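You operate a simulated robot arm through the tools that you are given. There is no shell and no other tool.

Carry out the task below with a simulated two-armed robot. There is one attempt and no reset: what you move stays moved.

## Task
Tighten both couplers on the scaffold tubes to 10 Nm, blue first.
Fine: set the dial, and park the driver in its stand.
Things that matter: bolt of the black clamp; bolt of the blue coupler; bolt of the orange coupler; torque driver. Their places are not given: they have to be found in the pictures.

The check looks at the end state, three seconds after you hand in, the way a careful person would. Anything else that was tipped, shoved, dropped, spilled or broken makes it a failure.

## Robot
Two 7-joint arms with fingered hands on one trunk that stands fixed in place. Base frame: the origin is at the foot of the trunk, x ahead of it, y to its left, z up; the work surface is at about z = 0.45. Units: m, degrees, N and s.
The left shoulder is at [0.132, 0.185, 1.011], the right one opposite. With the tool pointing down near the work surface each hand reaches from about 0.1 to 0.84 m from the base axis, measured 20 degrees to its own side. Payload 4 kg a hand.
The TCP of each hand is the grasp point between the finger pads, 0.026 m short of the fingertips. In the tool frame z runs along the fingers and y along their closing line. The gripper opens to 0.132 m; its body begins 0.073 m behind the TCP. The gripper is a hand of 3 fingers: y runs from the thumb to the fingers, the wrist lies at [0, 0, -0.224] in the tool frame.
Orientation is that of the tool frame in the base frame, as a unit quaternion [x, y, z, w]. With the fingers straight down and closing along the base's y, the tool's x points along the base's -x, its y along +y and its z along -z.

## Interface
- The arms move only by the tool jog_arm. It takes "left_increments", "right_increments" or both (then of equal length, played together; a hand with none holds still); each is a list of rows, each a list of 2 entries, a list of its own where there are three numbers: the shift along the base's x, y, z in m, then the turn, a rotation vector about the base's x, y, z in degrees. In form: [[[dx, dy, dz], [rx, ry, rz]], ...]. A call has 1 to 20 rows; each row shifts and turns the commanded pose from where the row before left it. Rows are played at 5 a second. More than 0.05 m and 8.6 degrees between two rows, and nothing of the call is played. A pose out of reach is approached as far as the arm can. The call stops where the force on the tool passes 40 N (or 10 N more than at its start, if that is more) or the arm is blocked; 0.2 s more then pass. In this call time passes only in rows, and 0.2 s behind the last. It gives the time, the measured TCP pose, the force on the tool (base axes), the opening and the grip force at its end, in the units of the frame above (readings bear some noise), with the torque about the TCP (base axes, N m) and any sound that the robot's microphone picked up.
- Cameras (640 x 400 px; columns grow to the right, rows downward): "scene" is now at [0.2769, 0.0389, 1.2131]; the picture's right is [0.41, -0.90, -0.16], its down [-0.71, -0.20, -0.67] and it looks along [0.57, 0.39, -0.73] (base axes); focal length 282 px, centre (320, 200). "left" rides on the left gripper at [-0.062, 0.003, -0.092] in its tool frame; the picture's right is [-0.05, -1.00, 0.00], its down [0.83, -0.04, -0.56] and it looks along [0.55, -0.03, 0.83] (tool axes); focal length 230 px, centre (320, 200). "right" rides on the right gripper at [0.062, 0.003, -0.092] in its tool frame; the picture's right is [-0.05, 1.00, 0.00], its down [-0.83, -0.04, -0.55] and it looks along [-0.55, -0.03, 0.83] (tool axes); focal length 230 px, centre (320, 200).
- camera(camera): a new picture of that camera. It takes no simulated time.
- slide_trunk(by): moves the trunk up (or, below 0, down) by that many m; the arms and the scene camera ride with it, the base frame stays. It gives what a move gives, with no picture.
- move_fingers(finger1, finger2, thumb_bend, hand): sets how far each is bent, from 0 (flat) to 1 (curled in); at 0.3 the hand is open as for a grip, at 0.7 the pads meet at the TCP. One left out holds its place. A second passes; each finger stops where it meets its share of the squeeze, and holds until it gets a number again. It is the only way to open and close the hand. It gives what a move gives, with no picture; readings hold the bend of each and the force on the fingers (four entries, about 0 where the hand has none), thumb and palm.
- pan_tilt(pan, tilt): turns the head with the scene camera to pan (to the left, within 86 degrees either way) and tilt (down, from -29 to 69), counted from straight ahead of the robot (the tilt from the chest, where the trunk bows). It gives what a move gives.
- pixel_to_xyz(camera, pixels): for up to 12 pixels [column, row] of the newest picture of that camera ("zoom" is the newest enlarged one), the place [x, y, z] in the base frame of the surface seen there, good to about 0.002 m. It takes no simulated time.
- zoom(camera, box): a new picture of the part [left, top, right, bottom] of that camera's present view, enlarged. It takes no simulated time.
- job_done(): hands the job in; it is judged then, once.

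Leave the grippers open and the arms clear of the work at the hand-in unless told otherwise.

The tools are called after "Call:" as a command line: name --argument value ..., lists and objects as JSON in quotes. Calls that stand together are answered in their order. jog_arm: Moves the arms, as the interface text tells. Its arguments: {"type":"object","properties":{"left_increments":{"type":"array"},"right_increments":{"type":"array"}},"required":[]} The other tools are called the same way: slide_trunk (by) moves the trunk up or down; move_fingers (finger1, finger2, thumb_bend, hand) moves the fingers one by one; pan_tilt (pan, tilt) turns the head that bears the scene camera; camera (camera) takes a picture; pixel_to_xyz (camera, pixels) gives the place of the surface under pixels of a picture; zoom (camera, box) takes an enlarged picture of a part of a camera's view; job_done () hands the job in.

At the start:

```text
time_s: 0.0
left_position: [0.4587, 0.4734, 0.9137]
left_ee_rot: [0.001, 1.0, -0.001, 0.0]
left_force: [-0.3, -0.3, -0.4]
left_moment: [0.02, 0.02, -0.01]
left_opening: 0.1318
left_finger_force: 0.0
left_shape: jaw
left_bend: [0.3, 0.3, 0.3]
left_finger forces: [0.0, 0.0, 0.1, 0.0, 0.0, 0.1]
right_position: [0.5356, 0.0249, 0.8206]
right_ee_rot: [0.0, 1.0, 0.0, 0.0]
right_force: [1.5, 0.6, 0.2]
right_moment: [0.0, 0.0, -0.03]
right_opening: 0.1319
right_finger_force: 0.1
right_shape: jaw
right_bend: [0.3, 0.3, 0.3]
right_finger forces: [0.1, 0.0, 0.0, 0.0, 0.1, 0.1]
trunk travel left (down, up): [-0.075, 0.387]
head pan, tilt (commanded): [26.0, 27.6]
```

scene: 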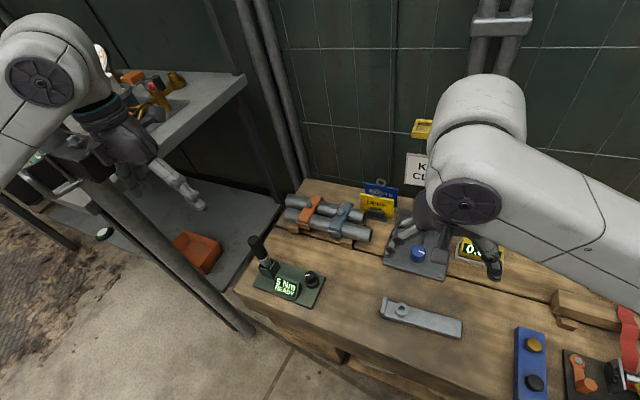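
right: 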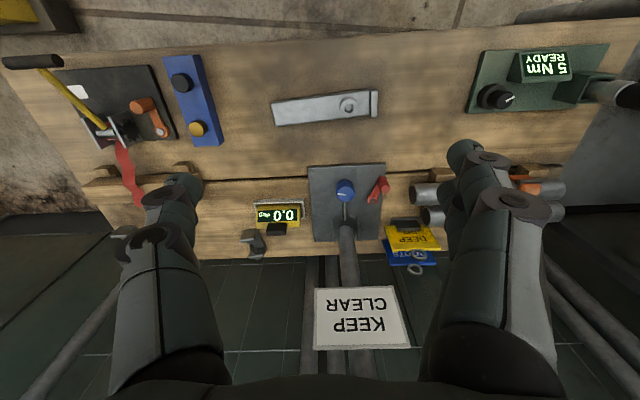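
left: 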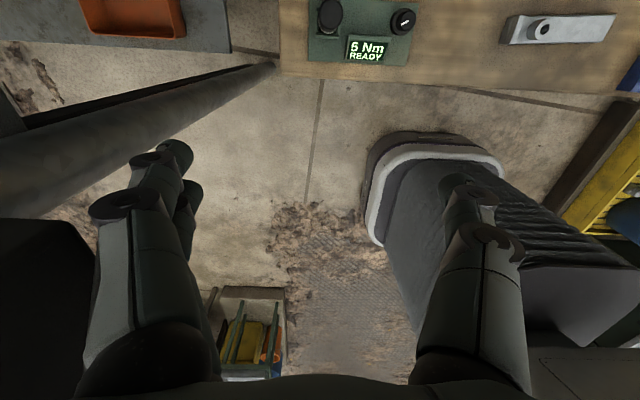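

I see a workbench with scaffold tubes carrying an orange and a blue coupler (around pixel 330,215), a driver stand with a "5 Nm READY" display (around 285,285), and other items. I'll zoom in to see the details before any movement.

Call:
zoom --camera "scene" --box '[230, 160, 430, 320]'

Call:
zoom --camera "right" --box '[380, 30, 640, 280]'

Call:
zoom --camera "left" --box '[270, 0, 470, 80]'

```text
2.50 times, centred on (330, 240) of scene
```

zoom: 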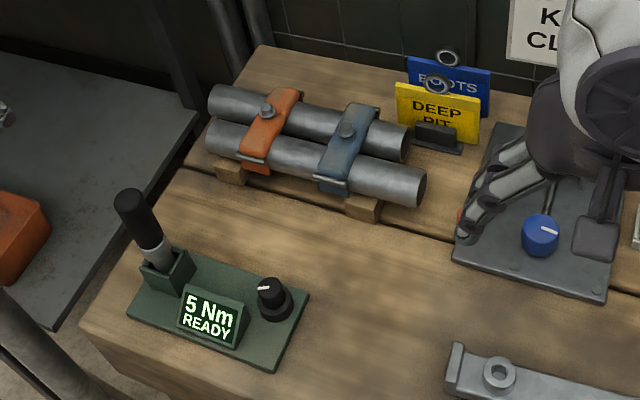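

```text
1.60 times, centred on (510, 155) of right
```

zoom: 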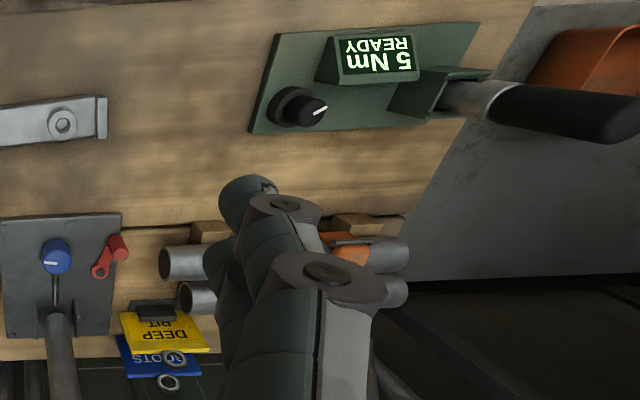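

```text
3.20 times, centred on (370, 40) of left
```

zoom: 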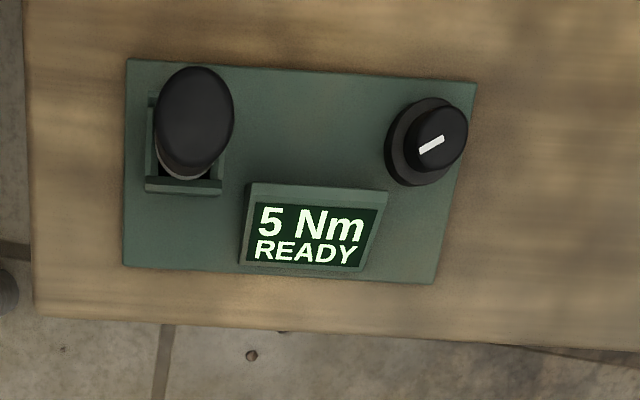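

The driver stands in a green socket; the dial with a white pointer is beside it, the display shows "5 Nm READY". I'll turn the head to look at the rest of the bench for the black clamp.

Call:
pan_tilt --pan 0 --tilt 45

Call:
camera --camera "scene"

Call:
camera --camera "right"

```text
time_s: 0.9
left_position: [0.4592, 0.4731, 0.9142]
left_ee_rot: [0.0, 1.0, 0.0, 0.0]
left_force: [0.4, -0.2, 0.6]
left_moment: [0.01, 0.0, 0.02]
left_opening: 0.1317
left_finger_force: 0.0
left_shape: jaw
left_bend: [0.3, 0.3, 0.3]
left_finger forces: [0.0, 0.0, 0.0, 0.1, 0.1, 0.0]
right_position: [0.5366, 0.026, 0.8196]
right_ee_rot: [0.0, 1.0, -0.001, 0.0]
right_force: [-0.4, 0.8, 0.7]
right_moment: [-0.01, -0.03, -0.02]
right_opening: 0.1319
right_finger_force: 0.1
right_shape: jaw
right_bend: [0.3, 0.3, 0.3]
right_finger forces: [0.1, 0.0, 0.0, 0.0, 0.0, 0.0]
trunk travel left (down, up): [-0.075, 0.387]
head pan, tilt (commanded): [0.0, 45.0]
```

```text
taken
```

scene: 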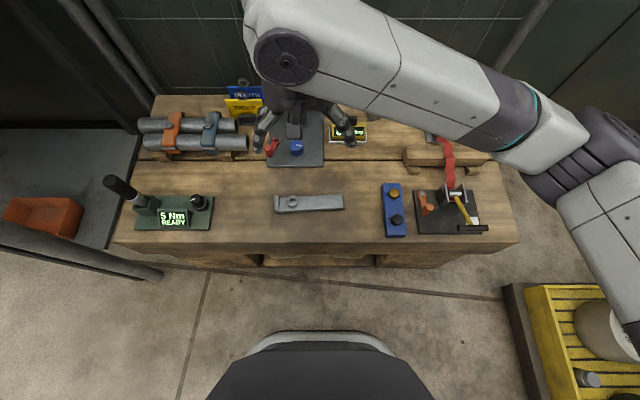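

```text
taken
```

right: 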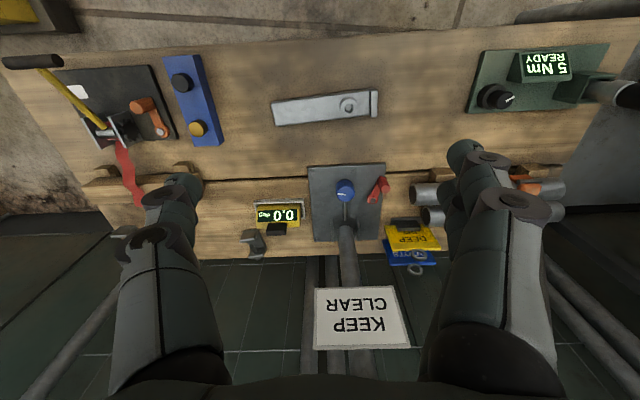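

The head has moved. I'll enlarge the left (tubes, stand), middle, and right parts of the bench.

Call:
zoom --camera "scene" --box '[100, 80, 260, 180]'

Call:
zoom --camera "scene" --box '[100, 160, 260, 260]'

Call:
zoom --camera "scene" --box '[240, 80, 400, 220]'

Call:
zoom --camera "scene" --box '[370, 120, 530, 260]'

```text
4.00 times, centred on (180, 130) of scene
```

zoom: 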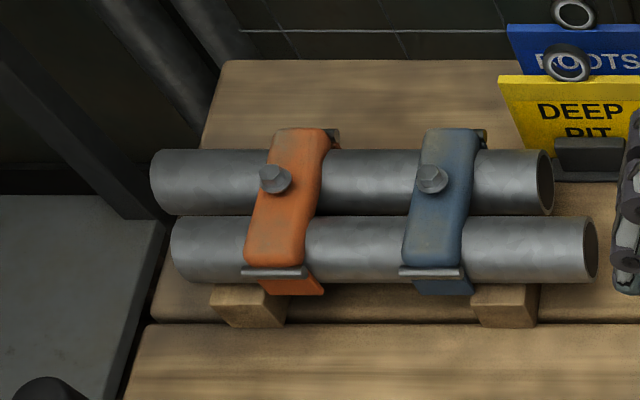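

```text
4.00 times, centred on (180, 210) of scene
```

zoom: 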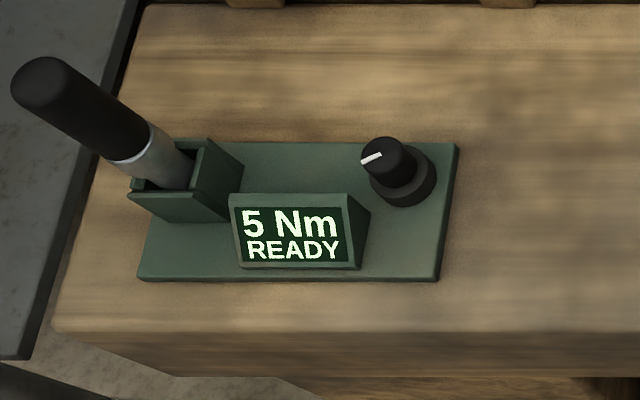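

```text
2.86 times, centred on (320, 150) of scene
```

zoom: 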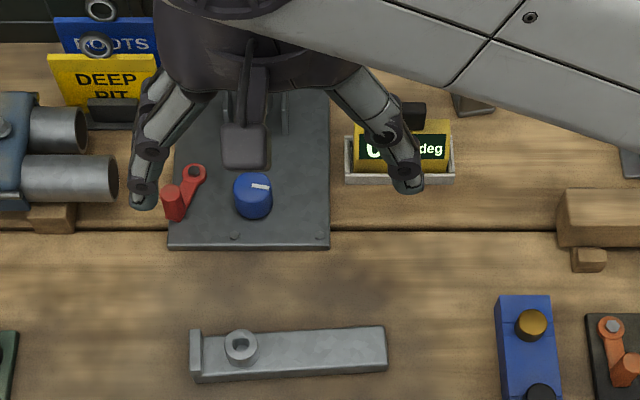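

```text
2.86 times, centred on (450, 190) of scene
```

zoom: 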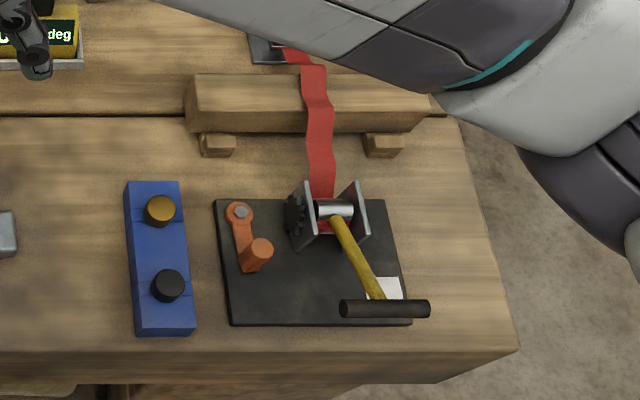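

I don't see a black clamp yet, but the rest is visible. I'll read positions of: orange bolt (169,124), blue bolt (208,124), driver handle top (111,181), handle bottom (133,198), socket rim (148,205), dial cap (197,198), stand plate corners and display.

Call:
pixel_to_xyz --camera "scene" --pixels '[[168, 124], [207, 124], [111, 181], [125, 192], [138, 199], [148, 205], [197, 198], [209, 228], [136, 228], [173, 219], [160, 152], [240, 160]]'

Call:
zoom --camera "scene" --box '[100, 160, 180, 230]'

```text
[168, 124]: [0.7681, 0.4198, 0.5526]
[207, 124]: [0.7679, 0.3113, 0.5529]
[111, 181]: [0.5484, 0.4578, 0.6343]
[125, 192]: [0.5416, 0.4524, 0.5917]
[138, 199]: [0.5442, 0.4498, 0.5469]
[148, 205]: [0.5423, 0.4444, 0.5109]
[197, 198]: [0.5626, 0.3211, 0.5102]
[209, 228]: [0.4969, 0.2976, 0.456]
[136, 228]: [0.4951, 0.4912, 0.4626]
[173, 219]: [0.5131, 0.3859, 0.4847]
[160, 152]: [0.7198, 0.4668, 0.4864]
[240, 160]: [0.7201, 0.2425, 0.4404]
```

```text
5.71 times, centred on (140, 195) of scene
```

zoom: 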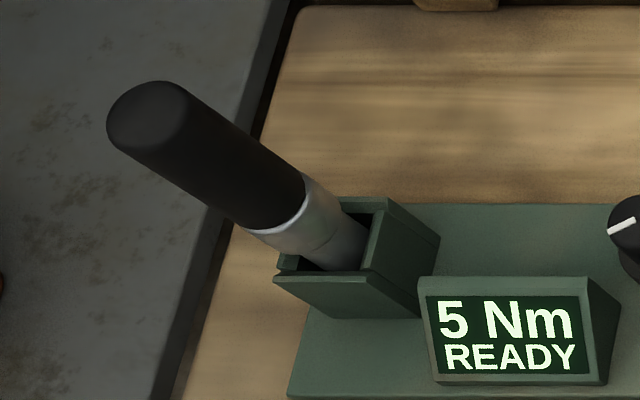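

The blue bolt is near (0.768, 0.311, 0.553), the orange bolt near (0.768, 0.420, 0.553); the driver handle is upright near (0.545, 0.453) with its top at z≈0.635; the dial is near (0.563, 0.321). I'll move the right arm aside to the right and bring the left hand up over the stand for a closer look, staying high above everything.

Call:
jog_arm --left_increments '[[[0.028, -0.005, -0.02], [0, 0, 0]], [[0.028, -0.005, -0.02], [0, 0, 0]], [[0.028, -0.005, -0.02], [0, 0, 0]], [[0.028, -0.005, -0.02], [0, 0, 0]], [[0.028, -0.005, -0.02], [0, 0, 0]], [[0, 0, 0], [0, 0, 0]]]' --right_increments '[[[-0.02, -0.04, 0.01], [0, 0, 0]], [[-0.02, -0.04, 0.01], [0, 0, 0]], [[-0.02, -0.04, 0.01], [0, 0, 0]], [[-0.02, -0.04, 0.01], [0, 0, 0]], [[-0.02, -0.04, 0.01], [0, 0, 0]], [[-0.02, -0.04, 0.01], [0, 0, 0]]]'

Call:
camera --camera "left"

Call:
camera --camera "scene"

```text
time_s: 2.3
left_position: [0.6001, 0.4497, 0.8127]
left_ee_rot: [0.0, 1.0, 0.0, 0.001]
left_force: [1.0, 0.3, 1.0]
left_moment: [-0.01, -0.01, -0.01]
left_opening: 0.132
left_finger_force: 0.0
left_shape: jaw
left_bend: [0.3, 0.3, 0.3]
left_finger forces: [0.0, 0.1, 0.0, 0.0, 0.0, 0.0]
right_position: [0.4488, -0.1555, 0.8639]
right_ee_rot: [0.0, 1.0, 0.0, -0.001]
right_force: [-1.1, 0.1, -0.6]
right_moment: [-0.09, -0.06, 0.01]
right_opening: 0.132
right_finger_force: 0.0
right_shape: jaw
right_bend: [0.3, 0.3, 0.3]
right_finger forces: [0.0, 0.0, 0.1, 0.0, 0.0, 0.0]
right hand out of reach, approached as far as the arm can: row 5, 6
trunk travel left (down, up): [-0.075, 0.387]
head pan, tilt (commanded): [0.0, 45.0]
```

```text
taken
```

left: 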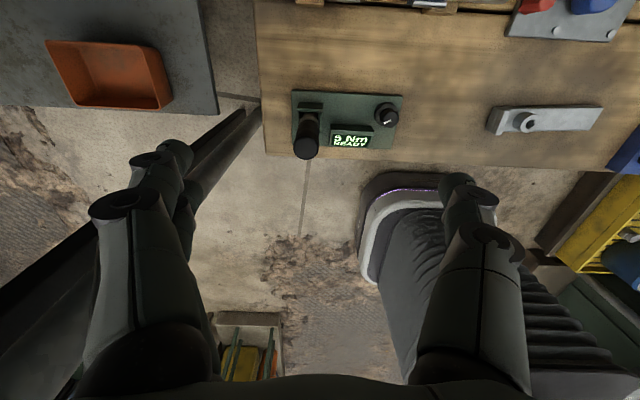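

```text
taken
```

scene: 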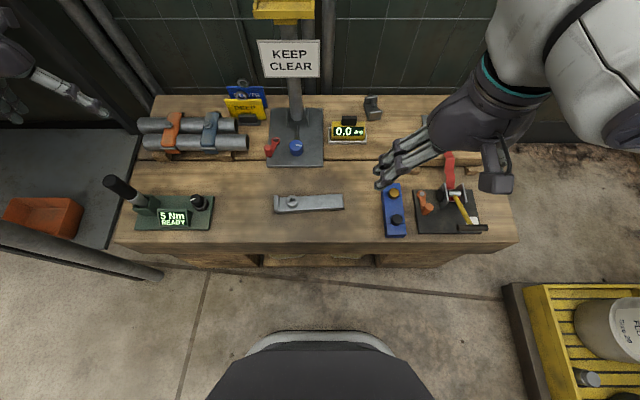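

The right arm went to its near reach limit but is clear. In the left view I see the stand from the far side at (345,125). I'll zoom in on it.

Call:
zoom --camera "left" --box '[280, 80, 420, 170]'

Call:
zoom --camera "scene" --box '[100, 80, 260, 180]'

Call:
zoom --camera "scene" --box '[220, 60, 400, 180]'

```text
4.44 times, centred on (350, 125) of left
```

zoom: 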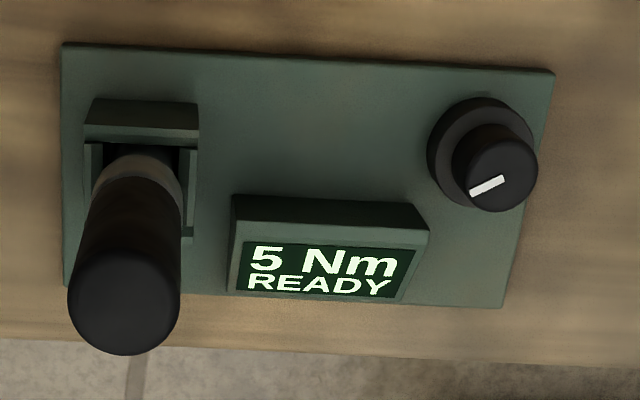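

```text
4.00 times, centred on (180, 130) of scene
```

zoom: 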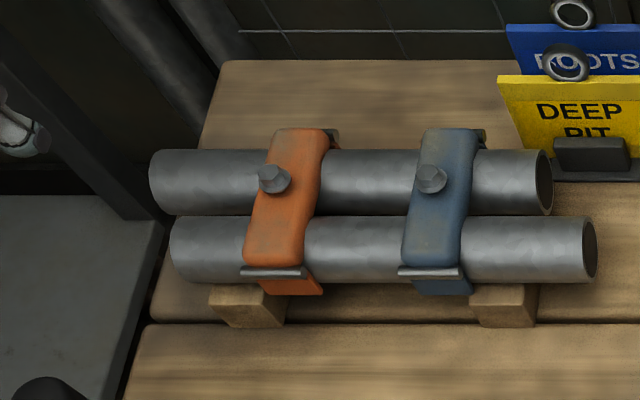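

```text
3.33 times, centred on (310, 120) of scene
```

zoom: 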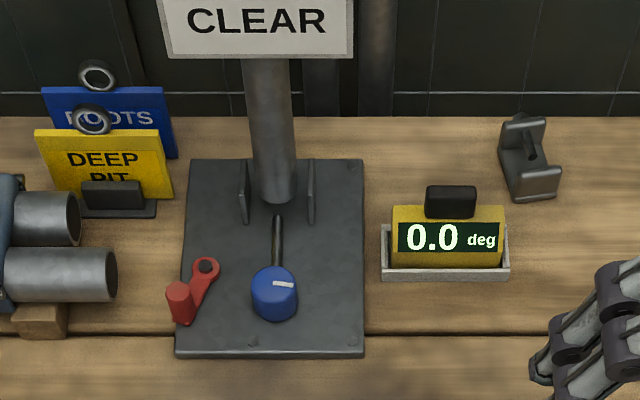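

I'll zoom in tightly on the dial and driver from the left camera for exact readings.

Call:
zoom --camera "left" --box '[366, 92, 414, 132]'

Call:
pixel_to_xyz --camera "left" --pixels '[[391, 120], [386, 120], [397, 120], [391, 113], [391, 126], [387, 104], [377, 112], [400, 108], [306, 150], [299, 146], [314, 146], [306, 140]]'

Call:
zoom --camera "left" --box '[286, 90, 336, 165]'

```text
10.00 times, centred on (390, 112) of left
```

zoom: 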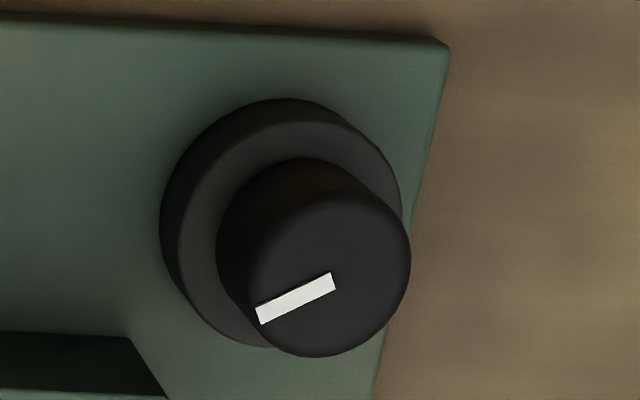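

```text
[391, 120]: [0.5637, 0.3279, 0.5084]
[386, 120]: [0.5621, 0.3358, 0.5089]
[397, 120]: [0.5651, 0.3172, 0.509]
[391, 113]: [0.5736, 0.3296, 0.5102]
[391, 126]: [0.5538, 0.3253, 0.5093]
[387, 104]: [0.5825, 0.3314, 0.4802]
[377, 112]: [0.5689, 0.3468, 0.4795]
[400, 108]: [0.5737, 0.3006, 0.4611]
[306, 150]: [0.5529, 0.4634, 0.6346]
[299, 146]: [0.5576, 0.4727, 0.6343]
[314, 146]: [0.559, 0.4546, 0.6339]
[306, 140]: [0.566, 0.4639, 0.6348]
```

```text
5.33 times, centred on (311, 128) of left
```

zoom: 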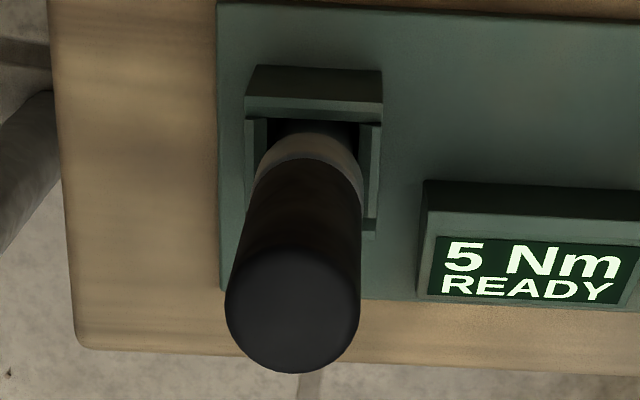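

The dial cap centre is about (0.565, 0.328), top z≈0.509, radius ≈0.014; the driver handle top centre about (0.556, 0.463, 0.635), radius ≈0.015. I'll turn the head toward the left to watch the left hand.

Call:
pan_tilt --pan 40 --tilt 45

Call:
camera --camera "scene"

```text
time_s: 3.4
left_position: [0.5989, 0.45, 0.8129]
left_ee_rot: [0.0, 1.0, 0.001, -0.001]
left_force: [0.9, 0.4, -0.2]
left_moment: [-0.01, 0.0, -0.03]
left_opening: 0.1318
left_finger_force: 0.1
left_shape: jaw
left_bend: [0.3, 0.3, 0.3]
left_finger forces: [0.1, 0.1, 0.0, 0.0, 0.0, 0.1]
right_position: [0.4492, -0.1545, 0.8631]
right_ee_rot: [0.0, 1.0, 0.0, 0.0]
right_force: [0.3, -0.1, 0.5]
right_moment: [0.02, 0.03, 0.01]
right_opening: 0.1321
right_finger_force: 0.1
right_shape: jaw
right_bend: [0.3, 0.3, 0.3]
right_finger forces: [0.0, 0.0, 0.0, 0.1, 0.0, 0.0]
trunk travel left (down, up): [-0.075, 0.387]
head pan, tilt (commanded): [40.0, 45.0]
```

```text
taken
```

scene: 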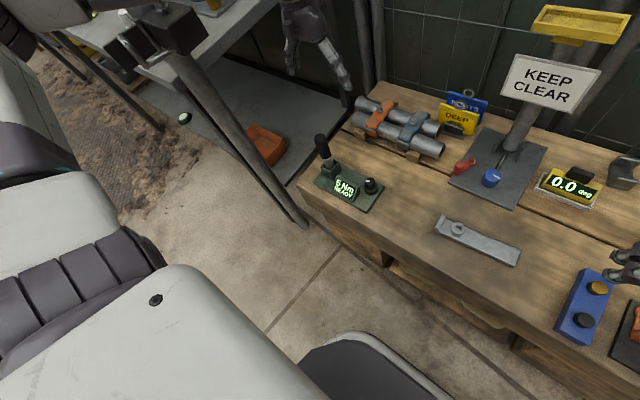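

Call:
pan_tilt --pan 35 --tilt 28

Call:
camera --camera "scene"

```text
time_s: 4.2
left_position: [0.5999, 0.4494, 0.812]
left_ee_rot: [0.0, 1.0, 0.0, -0.001]
left_force: [0.1, 0.3, 0.4]
left_moment: [0.02, 0.02, 0.0]
left_opening: 0.1322
left_finger_force: 0.1
left_shape: jaw
left_bend: [0.3, 0.3, 0.3]
left_finger forces: [0.0, 0.0, 0.0, 0.1, 0.0, 0.0]
right_position: [0.4495, -0.1549, 0.8629]
right_ee_rot: [0.0, 1.0, 0.001, -0.002]
right_force: [0.2, -0.1, 0.0]
right_moment: [-0.02, 0.01, -0.01]
right_opening: 0.1316
right_finger_force: 0.1
right_shape: jaw
right_bend: [0.3, 0.3, 0.3]
right_finger forces: [0.0, 0.0, 0.0, 0.0, 0.0, 0.0]
trunk travel left (down, up): [-0.075, 0.387]
head pan, tilt (commanded): [35.0, 28.0]
```

```text
taken
```

scene: 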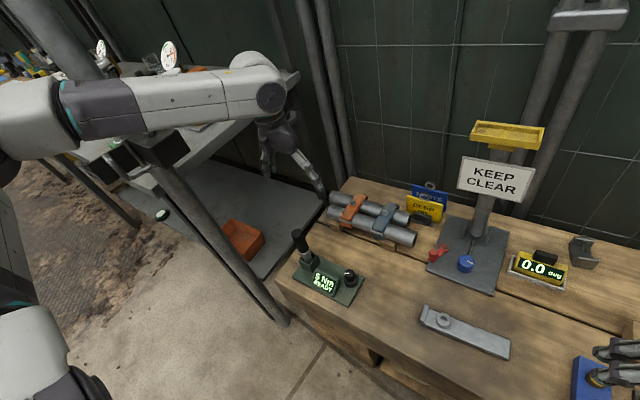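

I can now see the left hand and the bench. I'll check where the shelf, its leg and the wall tubes are, so the left arm avoids them.

Call:
pixel_to_xyz --camera "scene" --pixels '[[220, 240], [165, 170], [285, 320], [298, 75], [150, 150], [325, 120], [320, 205], [290, 90], [180, 105], [270, 95], [440, 190], [500, 145]]'

Call:
zoom --camera "scene" --box '[230, 70, 350, 210]'

```text
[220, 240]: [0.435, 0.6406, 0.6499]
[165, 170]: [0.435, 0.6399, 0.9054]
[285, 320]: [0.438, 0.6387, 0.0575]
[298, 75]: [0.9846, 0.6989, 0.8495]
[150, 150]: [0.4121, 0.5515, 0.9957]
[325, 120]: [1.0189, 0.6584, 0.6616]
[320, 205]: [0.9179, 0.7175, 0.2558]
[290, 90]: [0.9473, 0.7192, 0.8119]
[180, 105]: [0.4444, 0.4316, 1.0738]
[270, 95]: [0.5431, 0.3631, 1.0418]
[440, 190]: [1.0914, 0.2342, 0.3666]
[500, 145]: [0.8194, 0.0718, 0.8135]
```

```text
2.86 times, centred on (290, 140) of scene
```

zoom: 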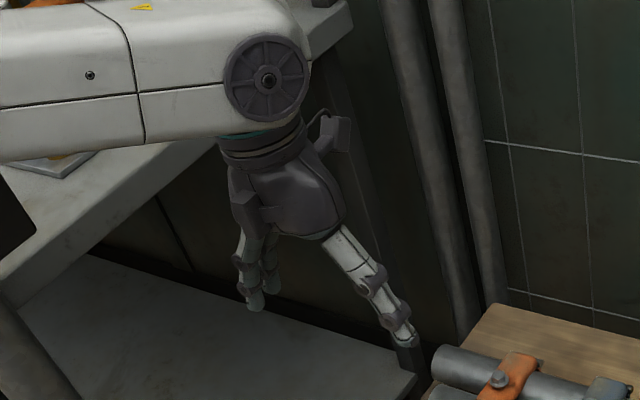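

The upper shelf edge is at y≈0.70 (z≈0.83) with a leg at (0.435, 0.64); the left arm is clear of them. Before touching the dial, I'll close the left fingers part-way in free air to learn how the pads and opening move.

Call:
move_fingers --hand "left" --finger1 0.5 --finger2 0.5 --thumb_bend 0.5

Call:
camera --camera "left"

Call:
zoom --camera "scene" --box '[230, 70, 350, 210]'

```text
time_s: 5.2
left_position: [0.5998, 0.4492, 0.8117]
left_ee_rot: [0.0, 1.0, 0.0, 0.0]
left_force: [0.0, -0.2, 0.6]
left_moment: [0.01, -0.01, -0.02]
left_opening: 0.0684
left_finger_force: 0.1
left_shape: fingers
left_bend: [0.5, 0.5, 0.5]
left_finger forces: [0.0, 0.1, 0.0, 0.0, 0.0, 0.1]
right_position: [0.4497, -0.1558, 0.8637]
right_ee_rot: [-0.001, 1.0, 0.0, 0.0]
right_force: [-0.3, 0.2, -0.5]
right_moment: [0.01, 0.02, 0.01]
right_opening: 0.1321
right_finger_force: 0.0
right_shape: jaw
right_bend: [0.3, 0.3, 0.3]
right_finger forces: [0.0, 0.0, 0.0, 0.1, 0.0, 0.0]
trunk travel left (down, up): [-0.075, 0.387]
head pan, tilt (commanded): [35.0, 28.0]
```

```text
taken
```

left: 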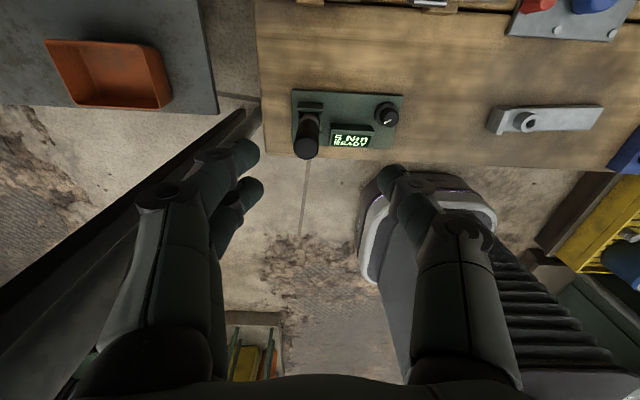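

```text
2.86 times, centred on (290, 140) of scene
```

zoom: 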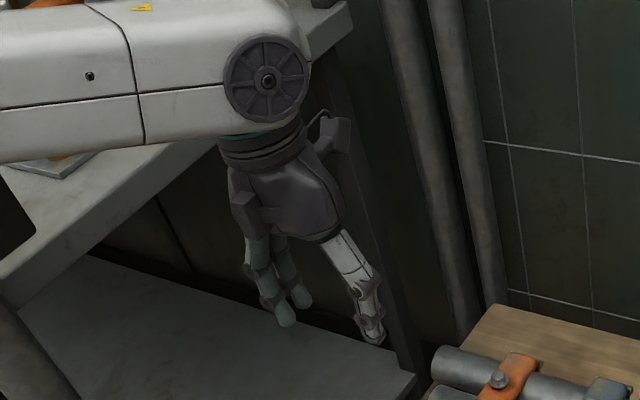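

At bend 0.5 the opening is 0.068, a good pre-shape for both dial and driver. Next I'll move the left hand above the dial at (0.565, 0.328, 0.71), staying over the driver's top, then test how far the wrist can turn clockwise there.

Call:
jog_arm --left_increments '[[[-0.009, -0.03, -0.025], [0, 0, 0]], [[-0.009, -0.03, -0.025], [0, 0, 0]], [[-0.009, -0.03, -0.025], [0, 0, 0]], [[-0.008, -0.031, -0.025], [0, 0, 0]], [[0, 0, 0], [0, 0, 0]]]'

Call:
jog_arm --left_increments '[[[0, 0, 0], [0, 0, -8.5]], [[0, 0, 0], [0, 0, -8.5]], [[0, 0, 0], [0, 0, -8.5]], [[0, 0, 0], [0, 0, -8.5]], [[0, 0, 0], [0, 0, -8.5]], [[0, 0, 0], [0, 0, -8.5]], [[0, 0, 0], [0, 0, -8.5]], [[0, 0, 0], [0, 0, -8.5]], [[0, 0, 0], [0, 0, -8.5]], [[0, 0, 0], [0, 0, -8.5]], [[0, 0, 0], [0, 0, -8.5]], [[0, 0, 0], [0, 0, -8.5]], [[0, 0, 0], [0, 0, -8.5]], [[0, 0, 0], [0, 0, -8.5]]]'

Call:
camera --camera "scene"

Call:
camera --camera "left"

```text
time_s: 6.4
left_position: [0.5628, 0.3275, 0.7129]
left_ee_rot: [0.001, 1.0, 0.0, 0.0]
left_force: [0.5, -0.5, 0.8]
left_moment: [0.01, -0.03, 0.0]
left_opening: 0.0682
left_finger_force: 0.1
left_shape: fingers
left_bend: [0.5, 0.5, 0.5]
left_finger forces: [0.0, 0.0, 0.0, 0.0, 0.0, 0.0]
right_position: [0.4498, -0.1555, 0.8633]
right_ee_rot: [-0.001, 1.0, 0.0, -0.001]
right_force: [-0.4, -0.9, 0.0]
right_moment: [-0.01, 0.0, 0.02]
right_opening: 0.132
right_finger_force: 0.0
right_shape: jaw
right_bend: [0.3, 0.3, 0.3]
right_finger forces: [0.0, 0.1, 0.0, 0.0, 0.0, 0.1]
trunk travel left (down, up): [-0.075, 0.387]
head pan, tilt (commanded): [35.0, 28.0]
```

```text
time_s: 9.4
left_position: [0.5637, 0.3272, 0.7141]
left_ee_rot: [0.862, 0.507, 0.0, 0.0]
left_force: [-0.1, -0.7, -0.3]
left_moment: [-0.03, -0.03, -0.04]
left_opening: 0.0683
left_finger_force: 0.0
left_shape: fingers
left_bend: [0.5, 0.5, 0.5]
left_finger forces: [0.0, 0.0, 0.0, 0.0, 0.0, 0.0]
right_position: [0.449, -0.1558, 0.8633]
right_ee_rot: [0.0, 1.0, -0.001, -0.001]
right_force: [0.3, 0.5, -0.4]
right_moment: [-0.01, 0.01, 0.02]
right_opening: 0.1318
right_finger_force: 0.1
right_shape: jaw
right_bend: [0.3, 0.3, 0.3]
right_finger forces: [0.0, 0.0, 0.0, 0.1, 0.0, 0.0]
trunk travel left (down, up): [-0.075, 0.387]
head pan, tilt (commanded): [35.0, 28.0]
```

```text
taken
```

scene: 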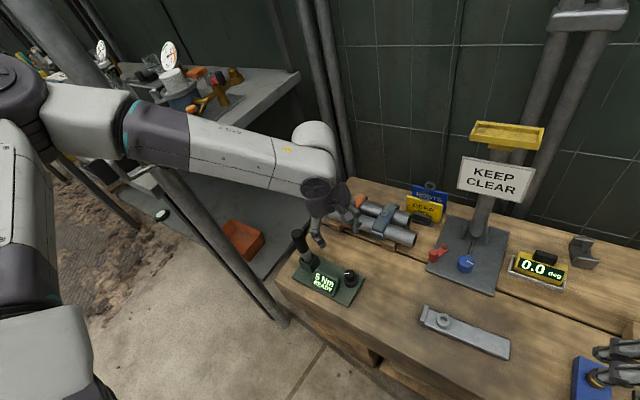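

```text
taken
```

left: 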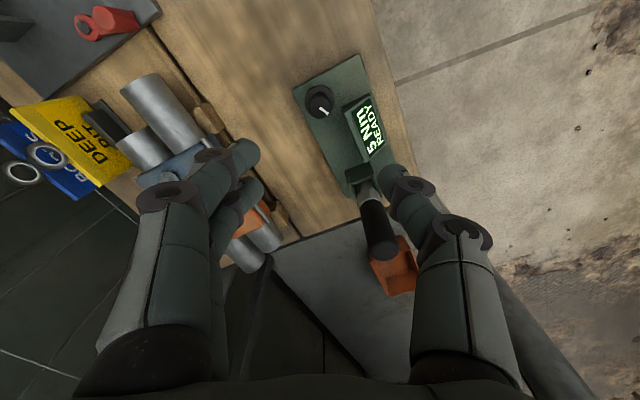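

The wrist turned -119° without trouble. I'll test further clockwise to learn the limit.

Call:
jog_arm --left_increments '[[[0, 0, 0], [0, 0, -8.5]], [[0, 0, 0], [0, 0, -8.5]], [[0, 0, 0], [0, 0, -8.5]], [[0, 0, 0], [0, 0, -8.5]], [[0, 0, 0], [0, 0, -8.5]], [[0, 0, 0], [0, 0, -8.5]], [[0, 0, 0], [0, 0, -8.5]], [[0, 0, 0], [0, 0, -8.5]]]'

Call:
camera --camera "scene"

```text
time_s: 11.2
left_position: [0.5643, 0.3269, 0.7127]
left_ee_rot: [0.998, -0.062, 0.0, 0.0]
left_force: [-0.6, 0.2, 0.4]
left_moment: [-0.02, -0.01, -0.02]
left_opening: 0.0684
left_finger_force: 0.0
left_shape: fingers
left_bend: [0.5, 0.5, 0.5]
left_finger forces: [0.0, 0.1, 0.1, 0.1, 0.0, 0.1]
right_position: [0.4495, -0.1547, 0.8639]
right_ee_rot: [0.0, 1.0, 0.0, -0.001]
right_force: [0.4, -0.9, 0.1]
right_moment: [0.0, 0.02, -0.03]
right_opening: 0.1318
right_finger_force: 0.0
right_shape: jaw
right_bend: [0.3, 0.3, 0.3]
right_finger forces: [0.0, 0.0, 0.0, 0.1, 0.0, 0.1]
trunk travel left (down, up): [-0.075, 0.387]
head pan, tilt (commanded): [35.0, 28.0]
```

```text
taken
```

scene: 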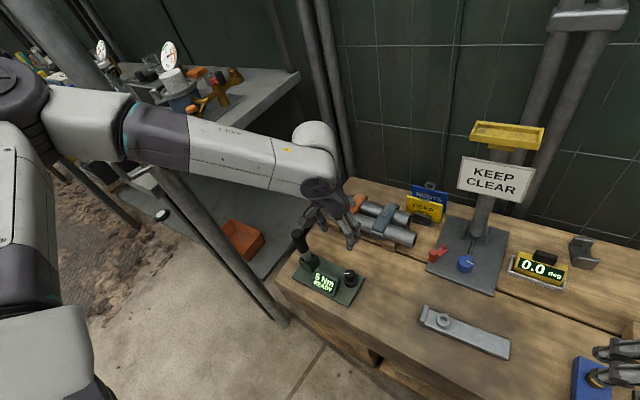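

Call:
jog_arm --left_increments '[[[0, 0, 0], [0, 0, -8.5]], [[0, 0, 0], [0, 0, -8.5]], [[0, 0, 0], [0, 0, -8.5]], [[0, 0, 0], [0, 0, -8.5]], [[0, 0, 0], [0, 0, -8.5]], [[0, 0, 0], [0, 0, -8.5]], [[0, 0, 0], [0, 0, -8.5]], [[0, 0, 0], [0, 0, -8.5]], [[0, 0, 0], [0, 0, -8.5]], [[0, 0, 0], [0, 0, -8.5]]]'

Call:
camera --camera "scene"

```text
time_s: 13.4
left_position: [0.5639, 0.3284, 0.7133]
left_ee_rot: [-0.693, 0.721, 0.0, 0.0]
left_force: [-0.9, -0.1, 0.2]
left_moment: [0.02, 0.02, 0.02]
left_opening: 0.0683
left_finger_force: 0.0
left_shape: fingers
left_bend: [0.5, 0.5, 0.5]
left_finger forces: [0.0, 0.0, 0.0, 0.1, 0.0, 0.0]
right_position: [0.4487, -0.1556, 0.8627]
right_ee_rot: [0.001, 1.0, 0.0, -0.001]
right_force: [0.3, -0.2, -0.2]
right_moment: [-0.01, -0.04, -0.01]
right_opening: 0.132
right_finger_force: 0.0
right_shape: jaw
right_bend: [0.3, 0.3, 0.3]
right_finger forces: [0.0, 0.1, 0.1, 0.1, 0.0, 0.1]
trunk travel left (down, up): [-0.075, 0.387]
head pan, tilt (commanded): [35.0, 28.0]
```

```text
taken
```

scene: 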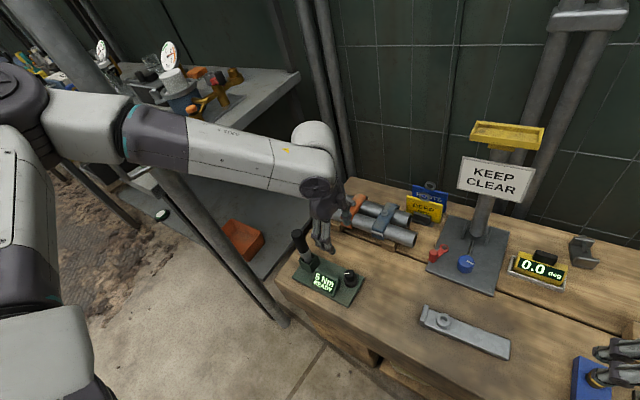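

The wrist can turn a long way clockwise (to -272°). I'll unwind to about yaw -34° so the fingers start on the free far side of the dial and the turn goes clockwise.

Call:
jog_arm --left_increments '[[[0, 0, 0], [0, 0, 8.5]], [[0, 0, 0], [0, 0, 8.5]], [[0, 0, 0], [0, 0, 8.5]], [[0, 0, 0], [0, 0, 8.5]], [[0, 0, 0], [0, 0, 8.5]], [[0, 0, 0], [0, 0, 8.5]], [[0, 0, 0], [0, 0, 8.5]], [[0, 0, 0], [0, 0, 8.5]], [[0, 0, 0], [0, 0, 8.5]], [[0, 0, 0], [0, 0, 8.5]], [[0, 0, 0], [0, 0, 8.5]], [[0, 0, 0], [0, 0, 8.5]], [[0, 0, 0], [0, 0, 8.5]], [[0, 0, 0], [0, 0, 8.5]], [[0, 0, 0], [0, 0, 8.5]], [[0, 0, 0], [0, 0, 8.5]], [[0, 0, 0], [0, 0, 8.5]], [[0, 0, 0], [0, 0, 8.5]], [[0, 0, 0], [0, 0, 8.5]], [[0, 0, 0], [0, 0, 8.5]]]'

Call:
jog_arm --left_increments '[[[0, 0, 0], [0, 0, 8.5]], [[0, 0, 0], [0, 0, 8.5]], [[0, 0, 0], [0, 0, 8.5]], [[0, 0, 0], [0, 0, 8.5]], [[0, 0, 0], [0, 0, 8.5]], [[0, 0, 0], [0, 0, 8.5]], [[0, 0, 0], [0, 0, 8.5]], [[0, 0, 0], [0, 0, 8.5]], [[0, 0, 0], [0, 0, 0]]]'

Call:
camera --camera "left"

```text
time_s: 17.6
left_position: [0.5645, 0.3277, 0.7129]
left_ee_rot: [0.776, 0.631, 0.0, 0.0]
left_force: [0.3, 0.0, 0.2]
left_moment: [-0.02, 0.0, 0.01]
left_opening: 0.0683
left_finger_force: 0.2
left_shape: fingers
left_bend: [0.5, 0.5, 0.5]
left_finger forces: [0.0, 0.0, 0.0, 0.0, 0.0, 0.1]
right_position: [0.4488, -0.1554, 0.864]
right_ee_rot: [-0.001, 1.0, 0.0, -0.001]
right_force: [-1.1, 1.0, -0.1]
right_moment: [0.02, 0.0, -0.02]
right_opening: 0.1319
right_finger_force: 0.0
right_shape: jaw
right_bend: [0.3, 0.3, 0.3]
right_finger forces: [0.0, 0.1, 0.0, 0.0, 0.1, 0.1]
trunk travel left (down, up): [-0.075, 0.387]
head pan, tilt (commanded): [35.0, 28.0]
```

```text
time_s: 19.6
left_position: [0.564, 0.3272, 0.7142]
left_ee_rot: [0.291, 0.957, -0.001, 0.0]
left_force: [-0.4, 0.2, 0.4]
left_moment: [0.01, -0.01, 0.01]
left_opening: 0.0683
left_finger_force: 0.0
left_shape: fingers
left_bend: [0.5, 0.5, 0.5]
left_finger forces: [0.1, 0.0, 0.0, 0.0, 0.0, 0.0]
right_position: [0.4507, -0.1559, 0.864]
right_ee_rot: [0.001, 1.0, 0.0, -0.001]
right_force: [0.0, -0.1, -0.8]
right_moment: [0.03, -0.03, 0.0]
right_opening: 0.132
right_finger_force: 0.0
right_shape: jaw
right_bend: [0.3, 0.3, 0.3]
right_finger forces: [0.1, 0.0, 0.0, 0.0, 0.0, 0.0]
trunk travel left (down, up): [-0.075, 0.387]
head pan, tilt (commanded): [35.0, 28.0]
```

```text
taken
```

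left: 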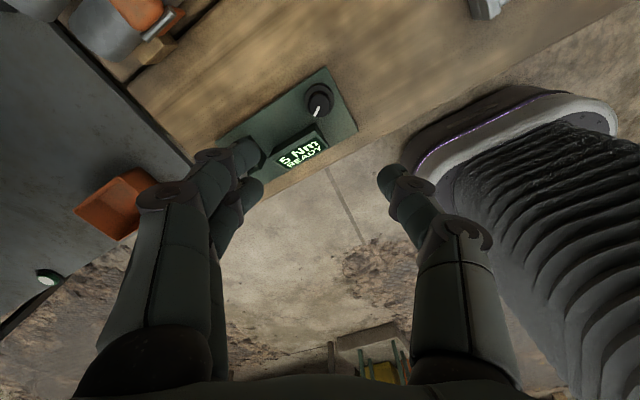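

Now yaw is -34°. I'll re-measure the dial cap's centre in this view, near (320,98), before descending.

Call:
zoom --camera "left" --box '[290, 70, 354, 130]'

```text
6.67 times, centred on (322, 100) of left
```

zoom: 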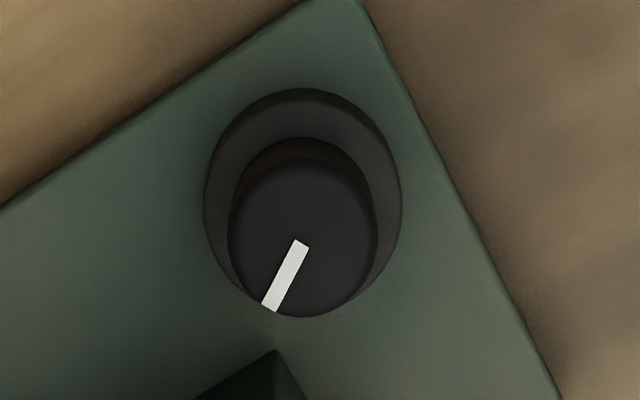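

Call:
pixel_to_xyz --camera "zoom" --pixels '[[303, 238], [232, 238], [376, 238], [303, 165], [303, 312], [285, 275], [303, 100], [385, 180], [215, 200], [276, 355]]'

```text
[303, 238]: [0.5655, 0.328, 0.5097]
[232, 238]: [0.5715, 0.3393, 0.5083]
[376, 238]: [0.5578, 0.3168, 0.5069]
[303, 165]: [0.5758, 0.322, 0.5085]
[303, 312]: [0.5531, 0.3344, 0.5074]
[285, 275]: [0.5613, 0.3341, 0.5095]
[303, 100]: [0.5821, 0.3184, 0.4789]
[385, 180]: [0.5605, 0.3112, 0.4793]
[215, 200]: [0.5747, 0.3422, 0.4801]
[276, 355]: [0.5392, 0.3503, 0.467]
```

Dial centre confirmed at (0.565, 0.328), cap radius ≈0.013, cap z 0.48–0.509. I'll descend straight to z≈0.513, slowing at the end.

Call:
jog_arm --left_increments '[[[0.001, 0.0005, -0.04], [0, 0, 0]], [[0, 0, -0.04], [0, 0, 0]], [[0, 0, -0.04], [0, 0, 0]], [[0, 0, -0.03], [0, 0, 0]], [[0, 0, -0.02], [0, 0, 0]], [[0, 0, -0.015], [0, 0, 0]], [[0, 0, -0.015], [0, 0, 0]], [[0, 0, 0], [0, 0, 0]]]'

Call:
camera --camera "left"

Call:
zoom --camera "scene" --box '[270, 170, 410, 310]'

```text
time_s: 21.4
left_position: [0.5654, 0.3281, 0.5139]
left_ee_rot: [0.292, 0.956, 0.001, 0.001]
left_force: [-0.6, -0.9, 0.7]
left_moment: [0.02, 0.04, 0.01]
left_opening: 0.0683
left_finger_force: 0.1
left_shape: fingers
left_bend: [0.5, 0.5, 0.5]
left_finger forces: [0.0, 0.1, 0.1, 0.1, 0.1, 0.1]
right_position: [0.4493, -0.1555, 0.8634]
right_ee_rot: [0.0, 1.0, 0.001, -0.001]
right_force: [0.5, 0.3, 0.2]
right_moment: [0.0, 0.01, -0.01]
right_opening: 0.1318
right_finger_force: 0.0
right_shape: jaw
right_bend: [0.3, 0.3, 0.3]
right_finger forces: [0.0, 0.0, 0.0, 0.0, 0.1, 0.0]
trunk travel left (down, up): [-0.075, 0.387]
head pan, tilt (commanded): [35.0, 28.0]
```

```text
taken
```

left: 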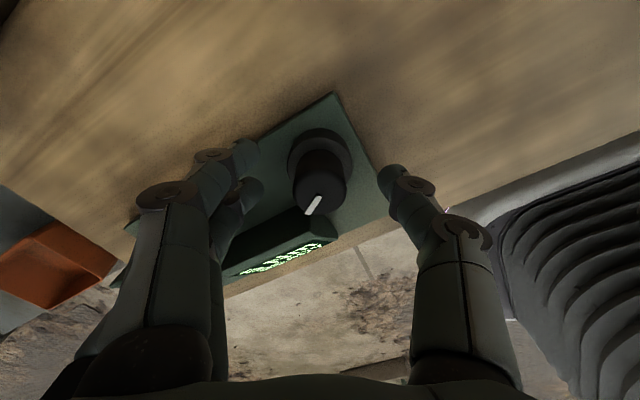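

```text
2.86 times, centred on (340, 240) of scene
```

zoom: 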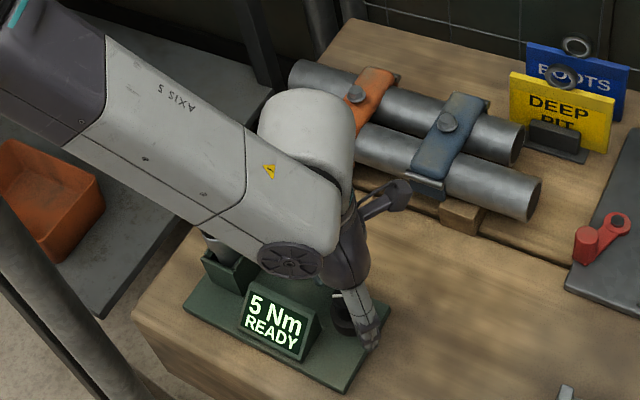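

The hand is at the dial with the cap centred between the fingertips (cap at (320,185), fingers at (250,175), thumb at (390,180)). I'll close gently on the cap.

Call:
move_fingers --hand "left" --finger1 0.63 --finger2 0.63 --thumb_bend 0.63

Call:
camera --camera "left"

Call:
zoom --camera "scene" --box '[270, 170, 410, 310]'

```text
time_s: 22.4
left_position: [0.5637, 0.3275, 0.5132]
left_ee_rot: [0.292, 0.956, 0.0, 0.0]
left_force: [-0.3, -0.4, -0.7]
left_moment: [0.01, -0.01, 0.03]
left_opening: 0.0274
left_finger_force: 0.4
left_shape: fingers
left_bend: [0.63, 0.63, 0.62]
left_finger forces: [0.1, 0.1, 0.0, 0.0, 1.1, 0.0]
right_position: [0.4485, -0.1555, 0.8627]
right_ee_rot: [0.0, 1.0, -0.001, -0.001]
right_force: [-0.9, -0.8, 0.1]
right_moment: [0.03, -0.05, 0.0]
right_opening: 0.1318
right_finger_force: 0.1
right_shape: jaw
right_bend: [0.3, 0.3, 0.3]
right_finger forces: [0.1, 0.0, 0.0, 0.0, 0.0, 0.1]
trunk travel left (down, up): [-0.075, 0.387]
head pan, tilt (commanded): [35.0, 28.0]
```

```text
taken
```

left: 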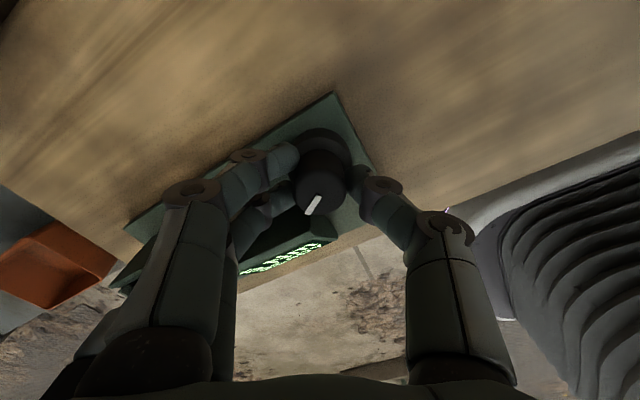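

```text
2.86 times, centred on (340, 240) of scene
```

zoom: 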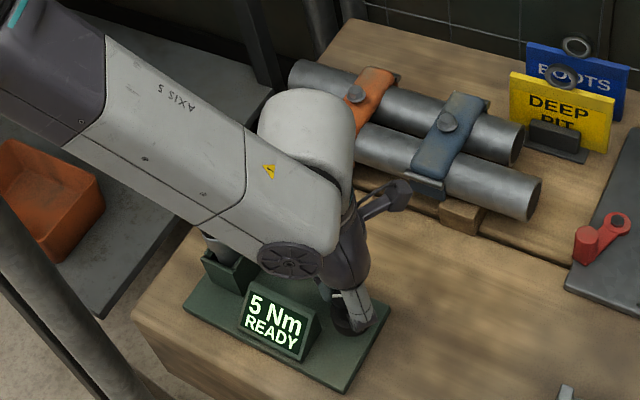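

The thumb touches lightly. I'll close a bit more for a firm grip.

Call:
move_fingers --hand "left" --finger1 0.67 --finger2 0.67 --thumb_bend 0.66

Call:
zoom --camera "left" --box '[240, 110, 400, 290]'

```text
time_s: 23.4
left_position: [0.566, 0.3289, 0.5129]
left_ee_rot: [0.292, 0.957, -0.001, 0.001]
left_force: [-0.5, 0.1, -0.9]
left_moment: [-0.02, -0.01, 0.0]
left_opening: 0.0241
left_finger_force: 3.7
left_shape: fingers
left_bend: [0.64, 0.64, 0.64]
left_finger forces: [1.7, 1.8, 0.0, 0.1, 4.0, 0.0]
right_position: [0.4504, -0.1557, 0.8631]
right_ee_rot: [0.0, 1.0, 0.0, -0.001]
right_force: [-0.2, 0.2, -0.1]
right_moment: [-0.02, 0.0, -0.03]
right_opening: 0.1319
right_finger_force: 0.1
right_shape: jaw
right_bend: [0.3, 0.3, 0.3]
right_finger forces: [0.0, 0.0, 0.0, 0.1, 0.0, 0.1]
trunk travel left (down, up): [-0.075, 0.387]
head pan, tilt (commanded): [35.0, 28.0]
```

```text
2.22 times, centred on (320, 200) of left
```

zoom: 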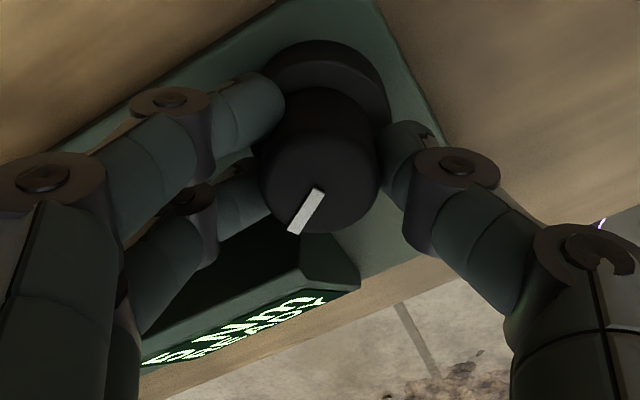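

The cap is gripped at 3.7 N from all three fingers. I'll turn the dial clockwise by 8° and read the display.

Call:
jog_arm --left_increments '[[[0, 0, 0], [0, 0, -4]], [[0, 0, 0], [0, 0, -4]], [[0, 0, 0], [0, 0, 0]]]'

Call:
zoom --camera "scene" --box '[300, 240, 380, 310]'

Call:
zoom --camera "left" --box '[240, 110, 400, 290]'

```text
time_s: 24.2
left_position: [0.5655, 0.329, 0.5125]
left_ee_rot: [0.358, 0.934, 0.0, 0.001]
left_force: [-0.4, -0.4, -1.1]
left_moment: [-0.04, 0.02, 0.08]
left_opening: 0.0242
left_finger_force: 3.9
left_shape: fingers
left_bend: [0.64, 0.65, 0.64]
left_finger forces: [1.3, 2.8, 0.0, 0.1, 3.6, 0.0]
right_position: [0.4492, -0.1562, 0.8624]
right_ee_rot: [-0.001, 1.0, 0.001, -0.001]
right_force: [-0.1, -0.3, -0.4]
right_moment: [0.03, 0.02, -0.02]
right_opening: 0.1317
right_finger_force: 0.1
right_shape: jaw
right_bend: [0.3, 0.3, 0.3]
right_finger forces: [0.0, 0.1, 0.0, 0.1, 0.0, 0.1]
trunk travel left (down, up): [-0.075, 0.387]
head pan, tilt (commanded): [35.0, 28.0]
```

```text
5.71 times, centred on (340, 275) of scene
```

zoom: 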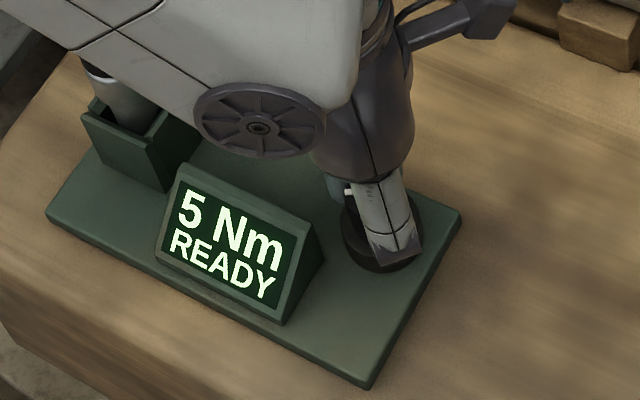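

```text
2.22 times, centred on (320, 200) of left
```

zoom: 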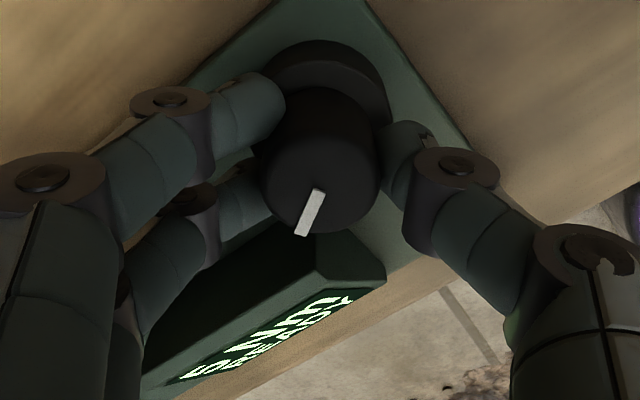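

The hand turned but the pointer shifted in the hand's view, so the dial did not turn with it (reaction ≈0.08 Nm). I'll squeeze more firmly.

Call:
move_fingers --hand "left" --finger1 0.8 --finger2 0.8 --thumb_bend 0.8

Call:
zoom --camera "left" --box '[240, 110, 400, 290]'

```text
time_s: 25.2
left_position: [0.5646, 0.328, 0.5119]
left_ee_rot: [0.359, 0.933, 0.0, -0.001]
left_force: [-3.0, -1.7, -9.6]
left_moment: [-0.03, 0.03, 0.01]
left_opening: 0.0213
left_finger_force: 21.7
left_shape: fingers
left_bend: [0.69, 0.68, 0.67]
left_finger forces: [9.9, 10.9, 0.0, 0.1, 22.2, 0.0]
right_position: [0.4491, -0.1554, 0.8638]
right_ee_rot: [0.0, 1.0, 0.0, 0.0]
right_force: [0.3, -0.7, 0.5]
right_moment: [0.02, 0.01, 0.01]
right_opening: 0.132
right_finger_force: 0.0
right_shape: jaw
right_bend: [0.3, 0.3, 0.3]
right_finger forces: [0.0, 0.0, 0.0, 0.0, 0.0, 0.0]
trunk travel left (down, up): [-0.075, 0.387]
head pan, tilt (commanded): [35.0, 28.0]
```

```text
2.22 times, centred on (320, 200) of left
```

zoom: 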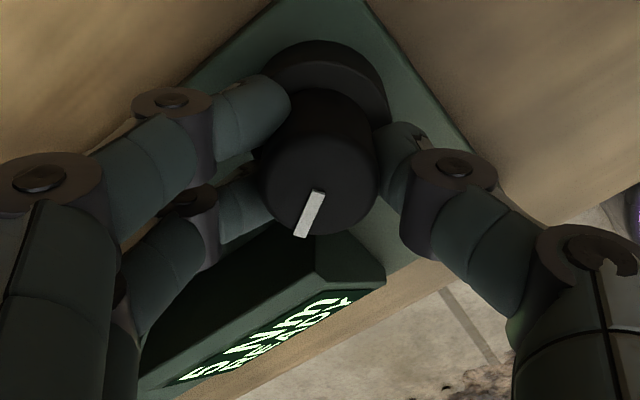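

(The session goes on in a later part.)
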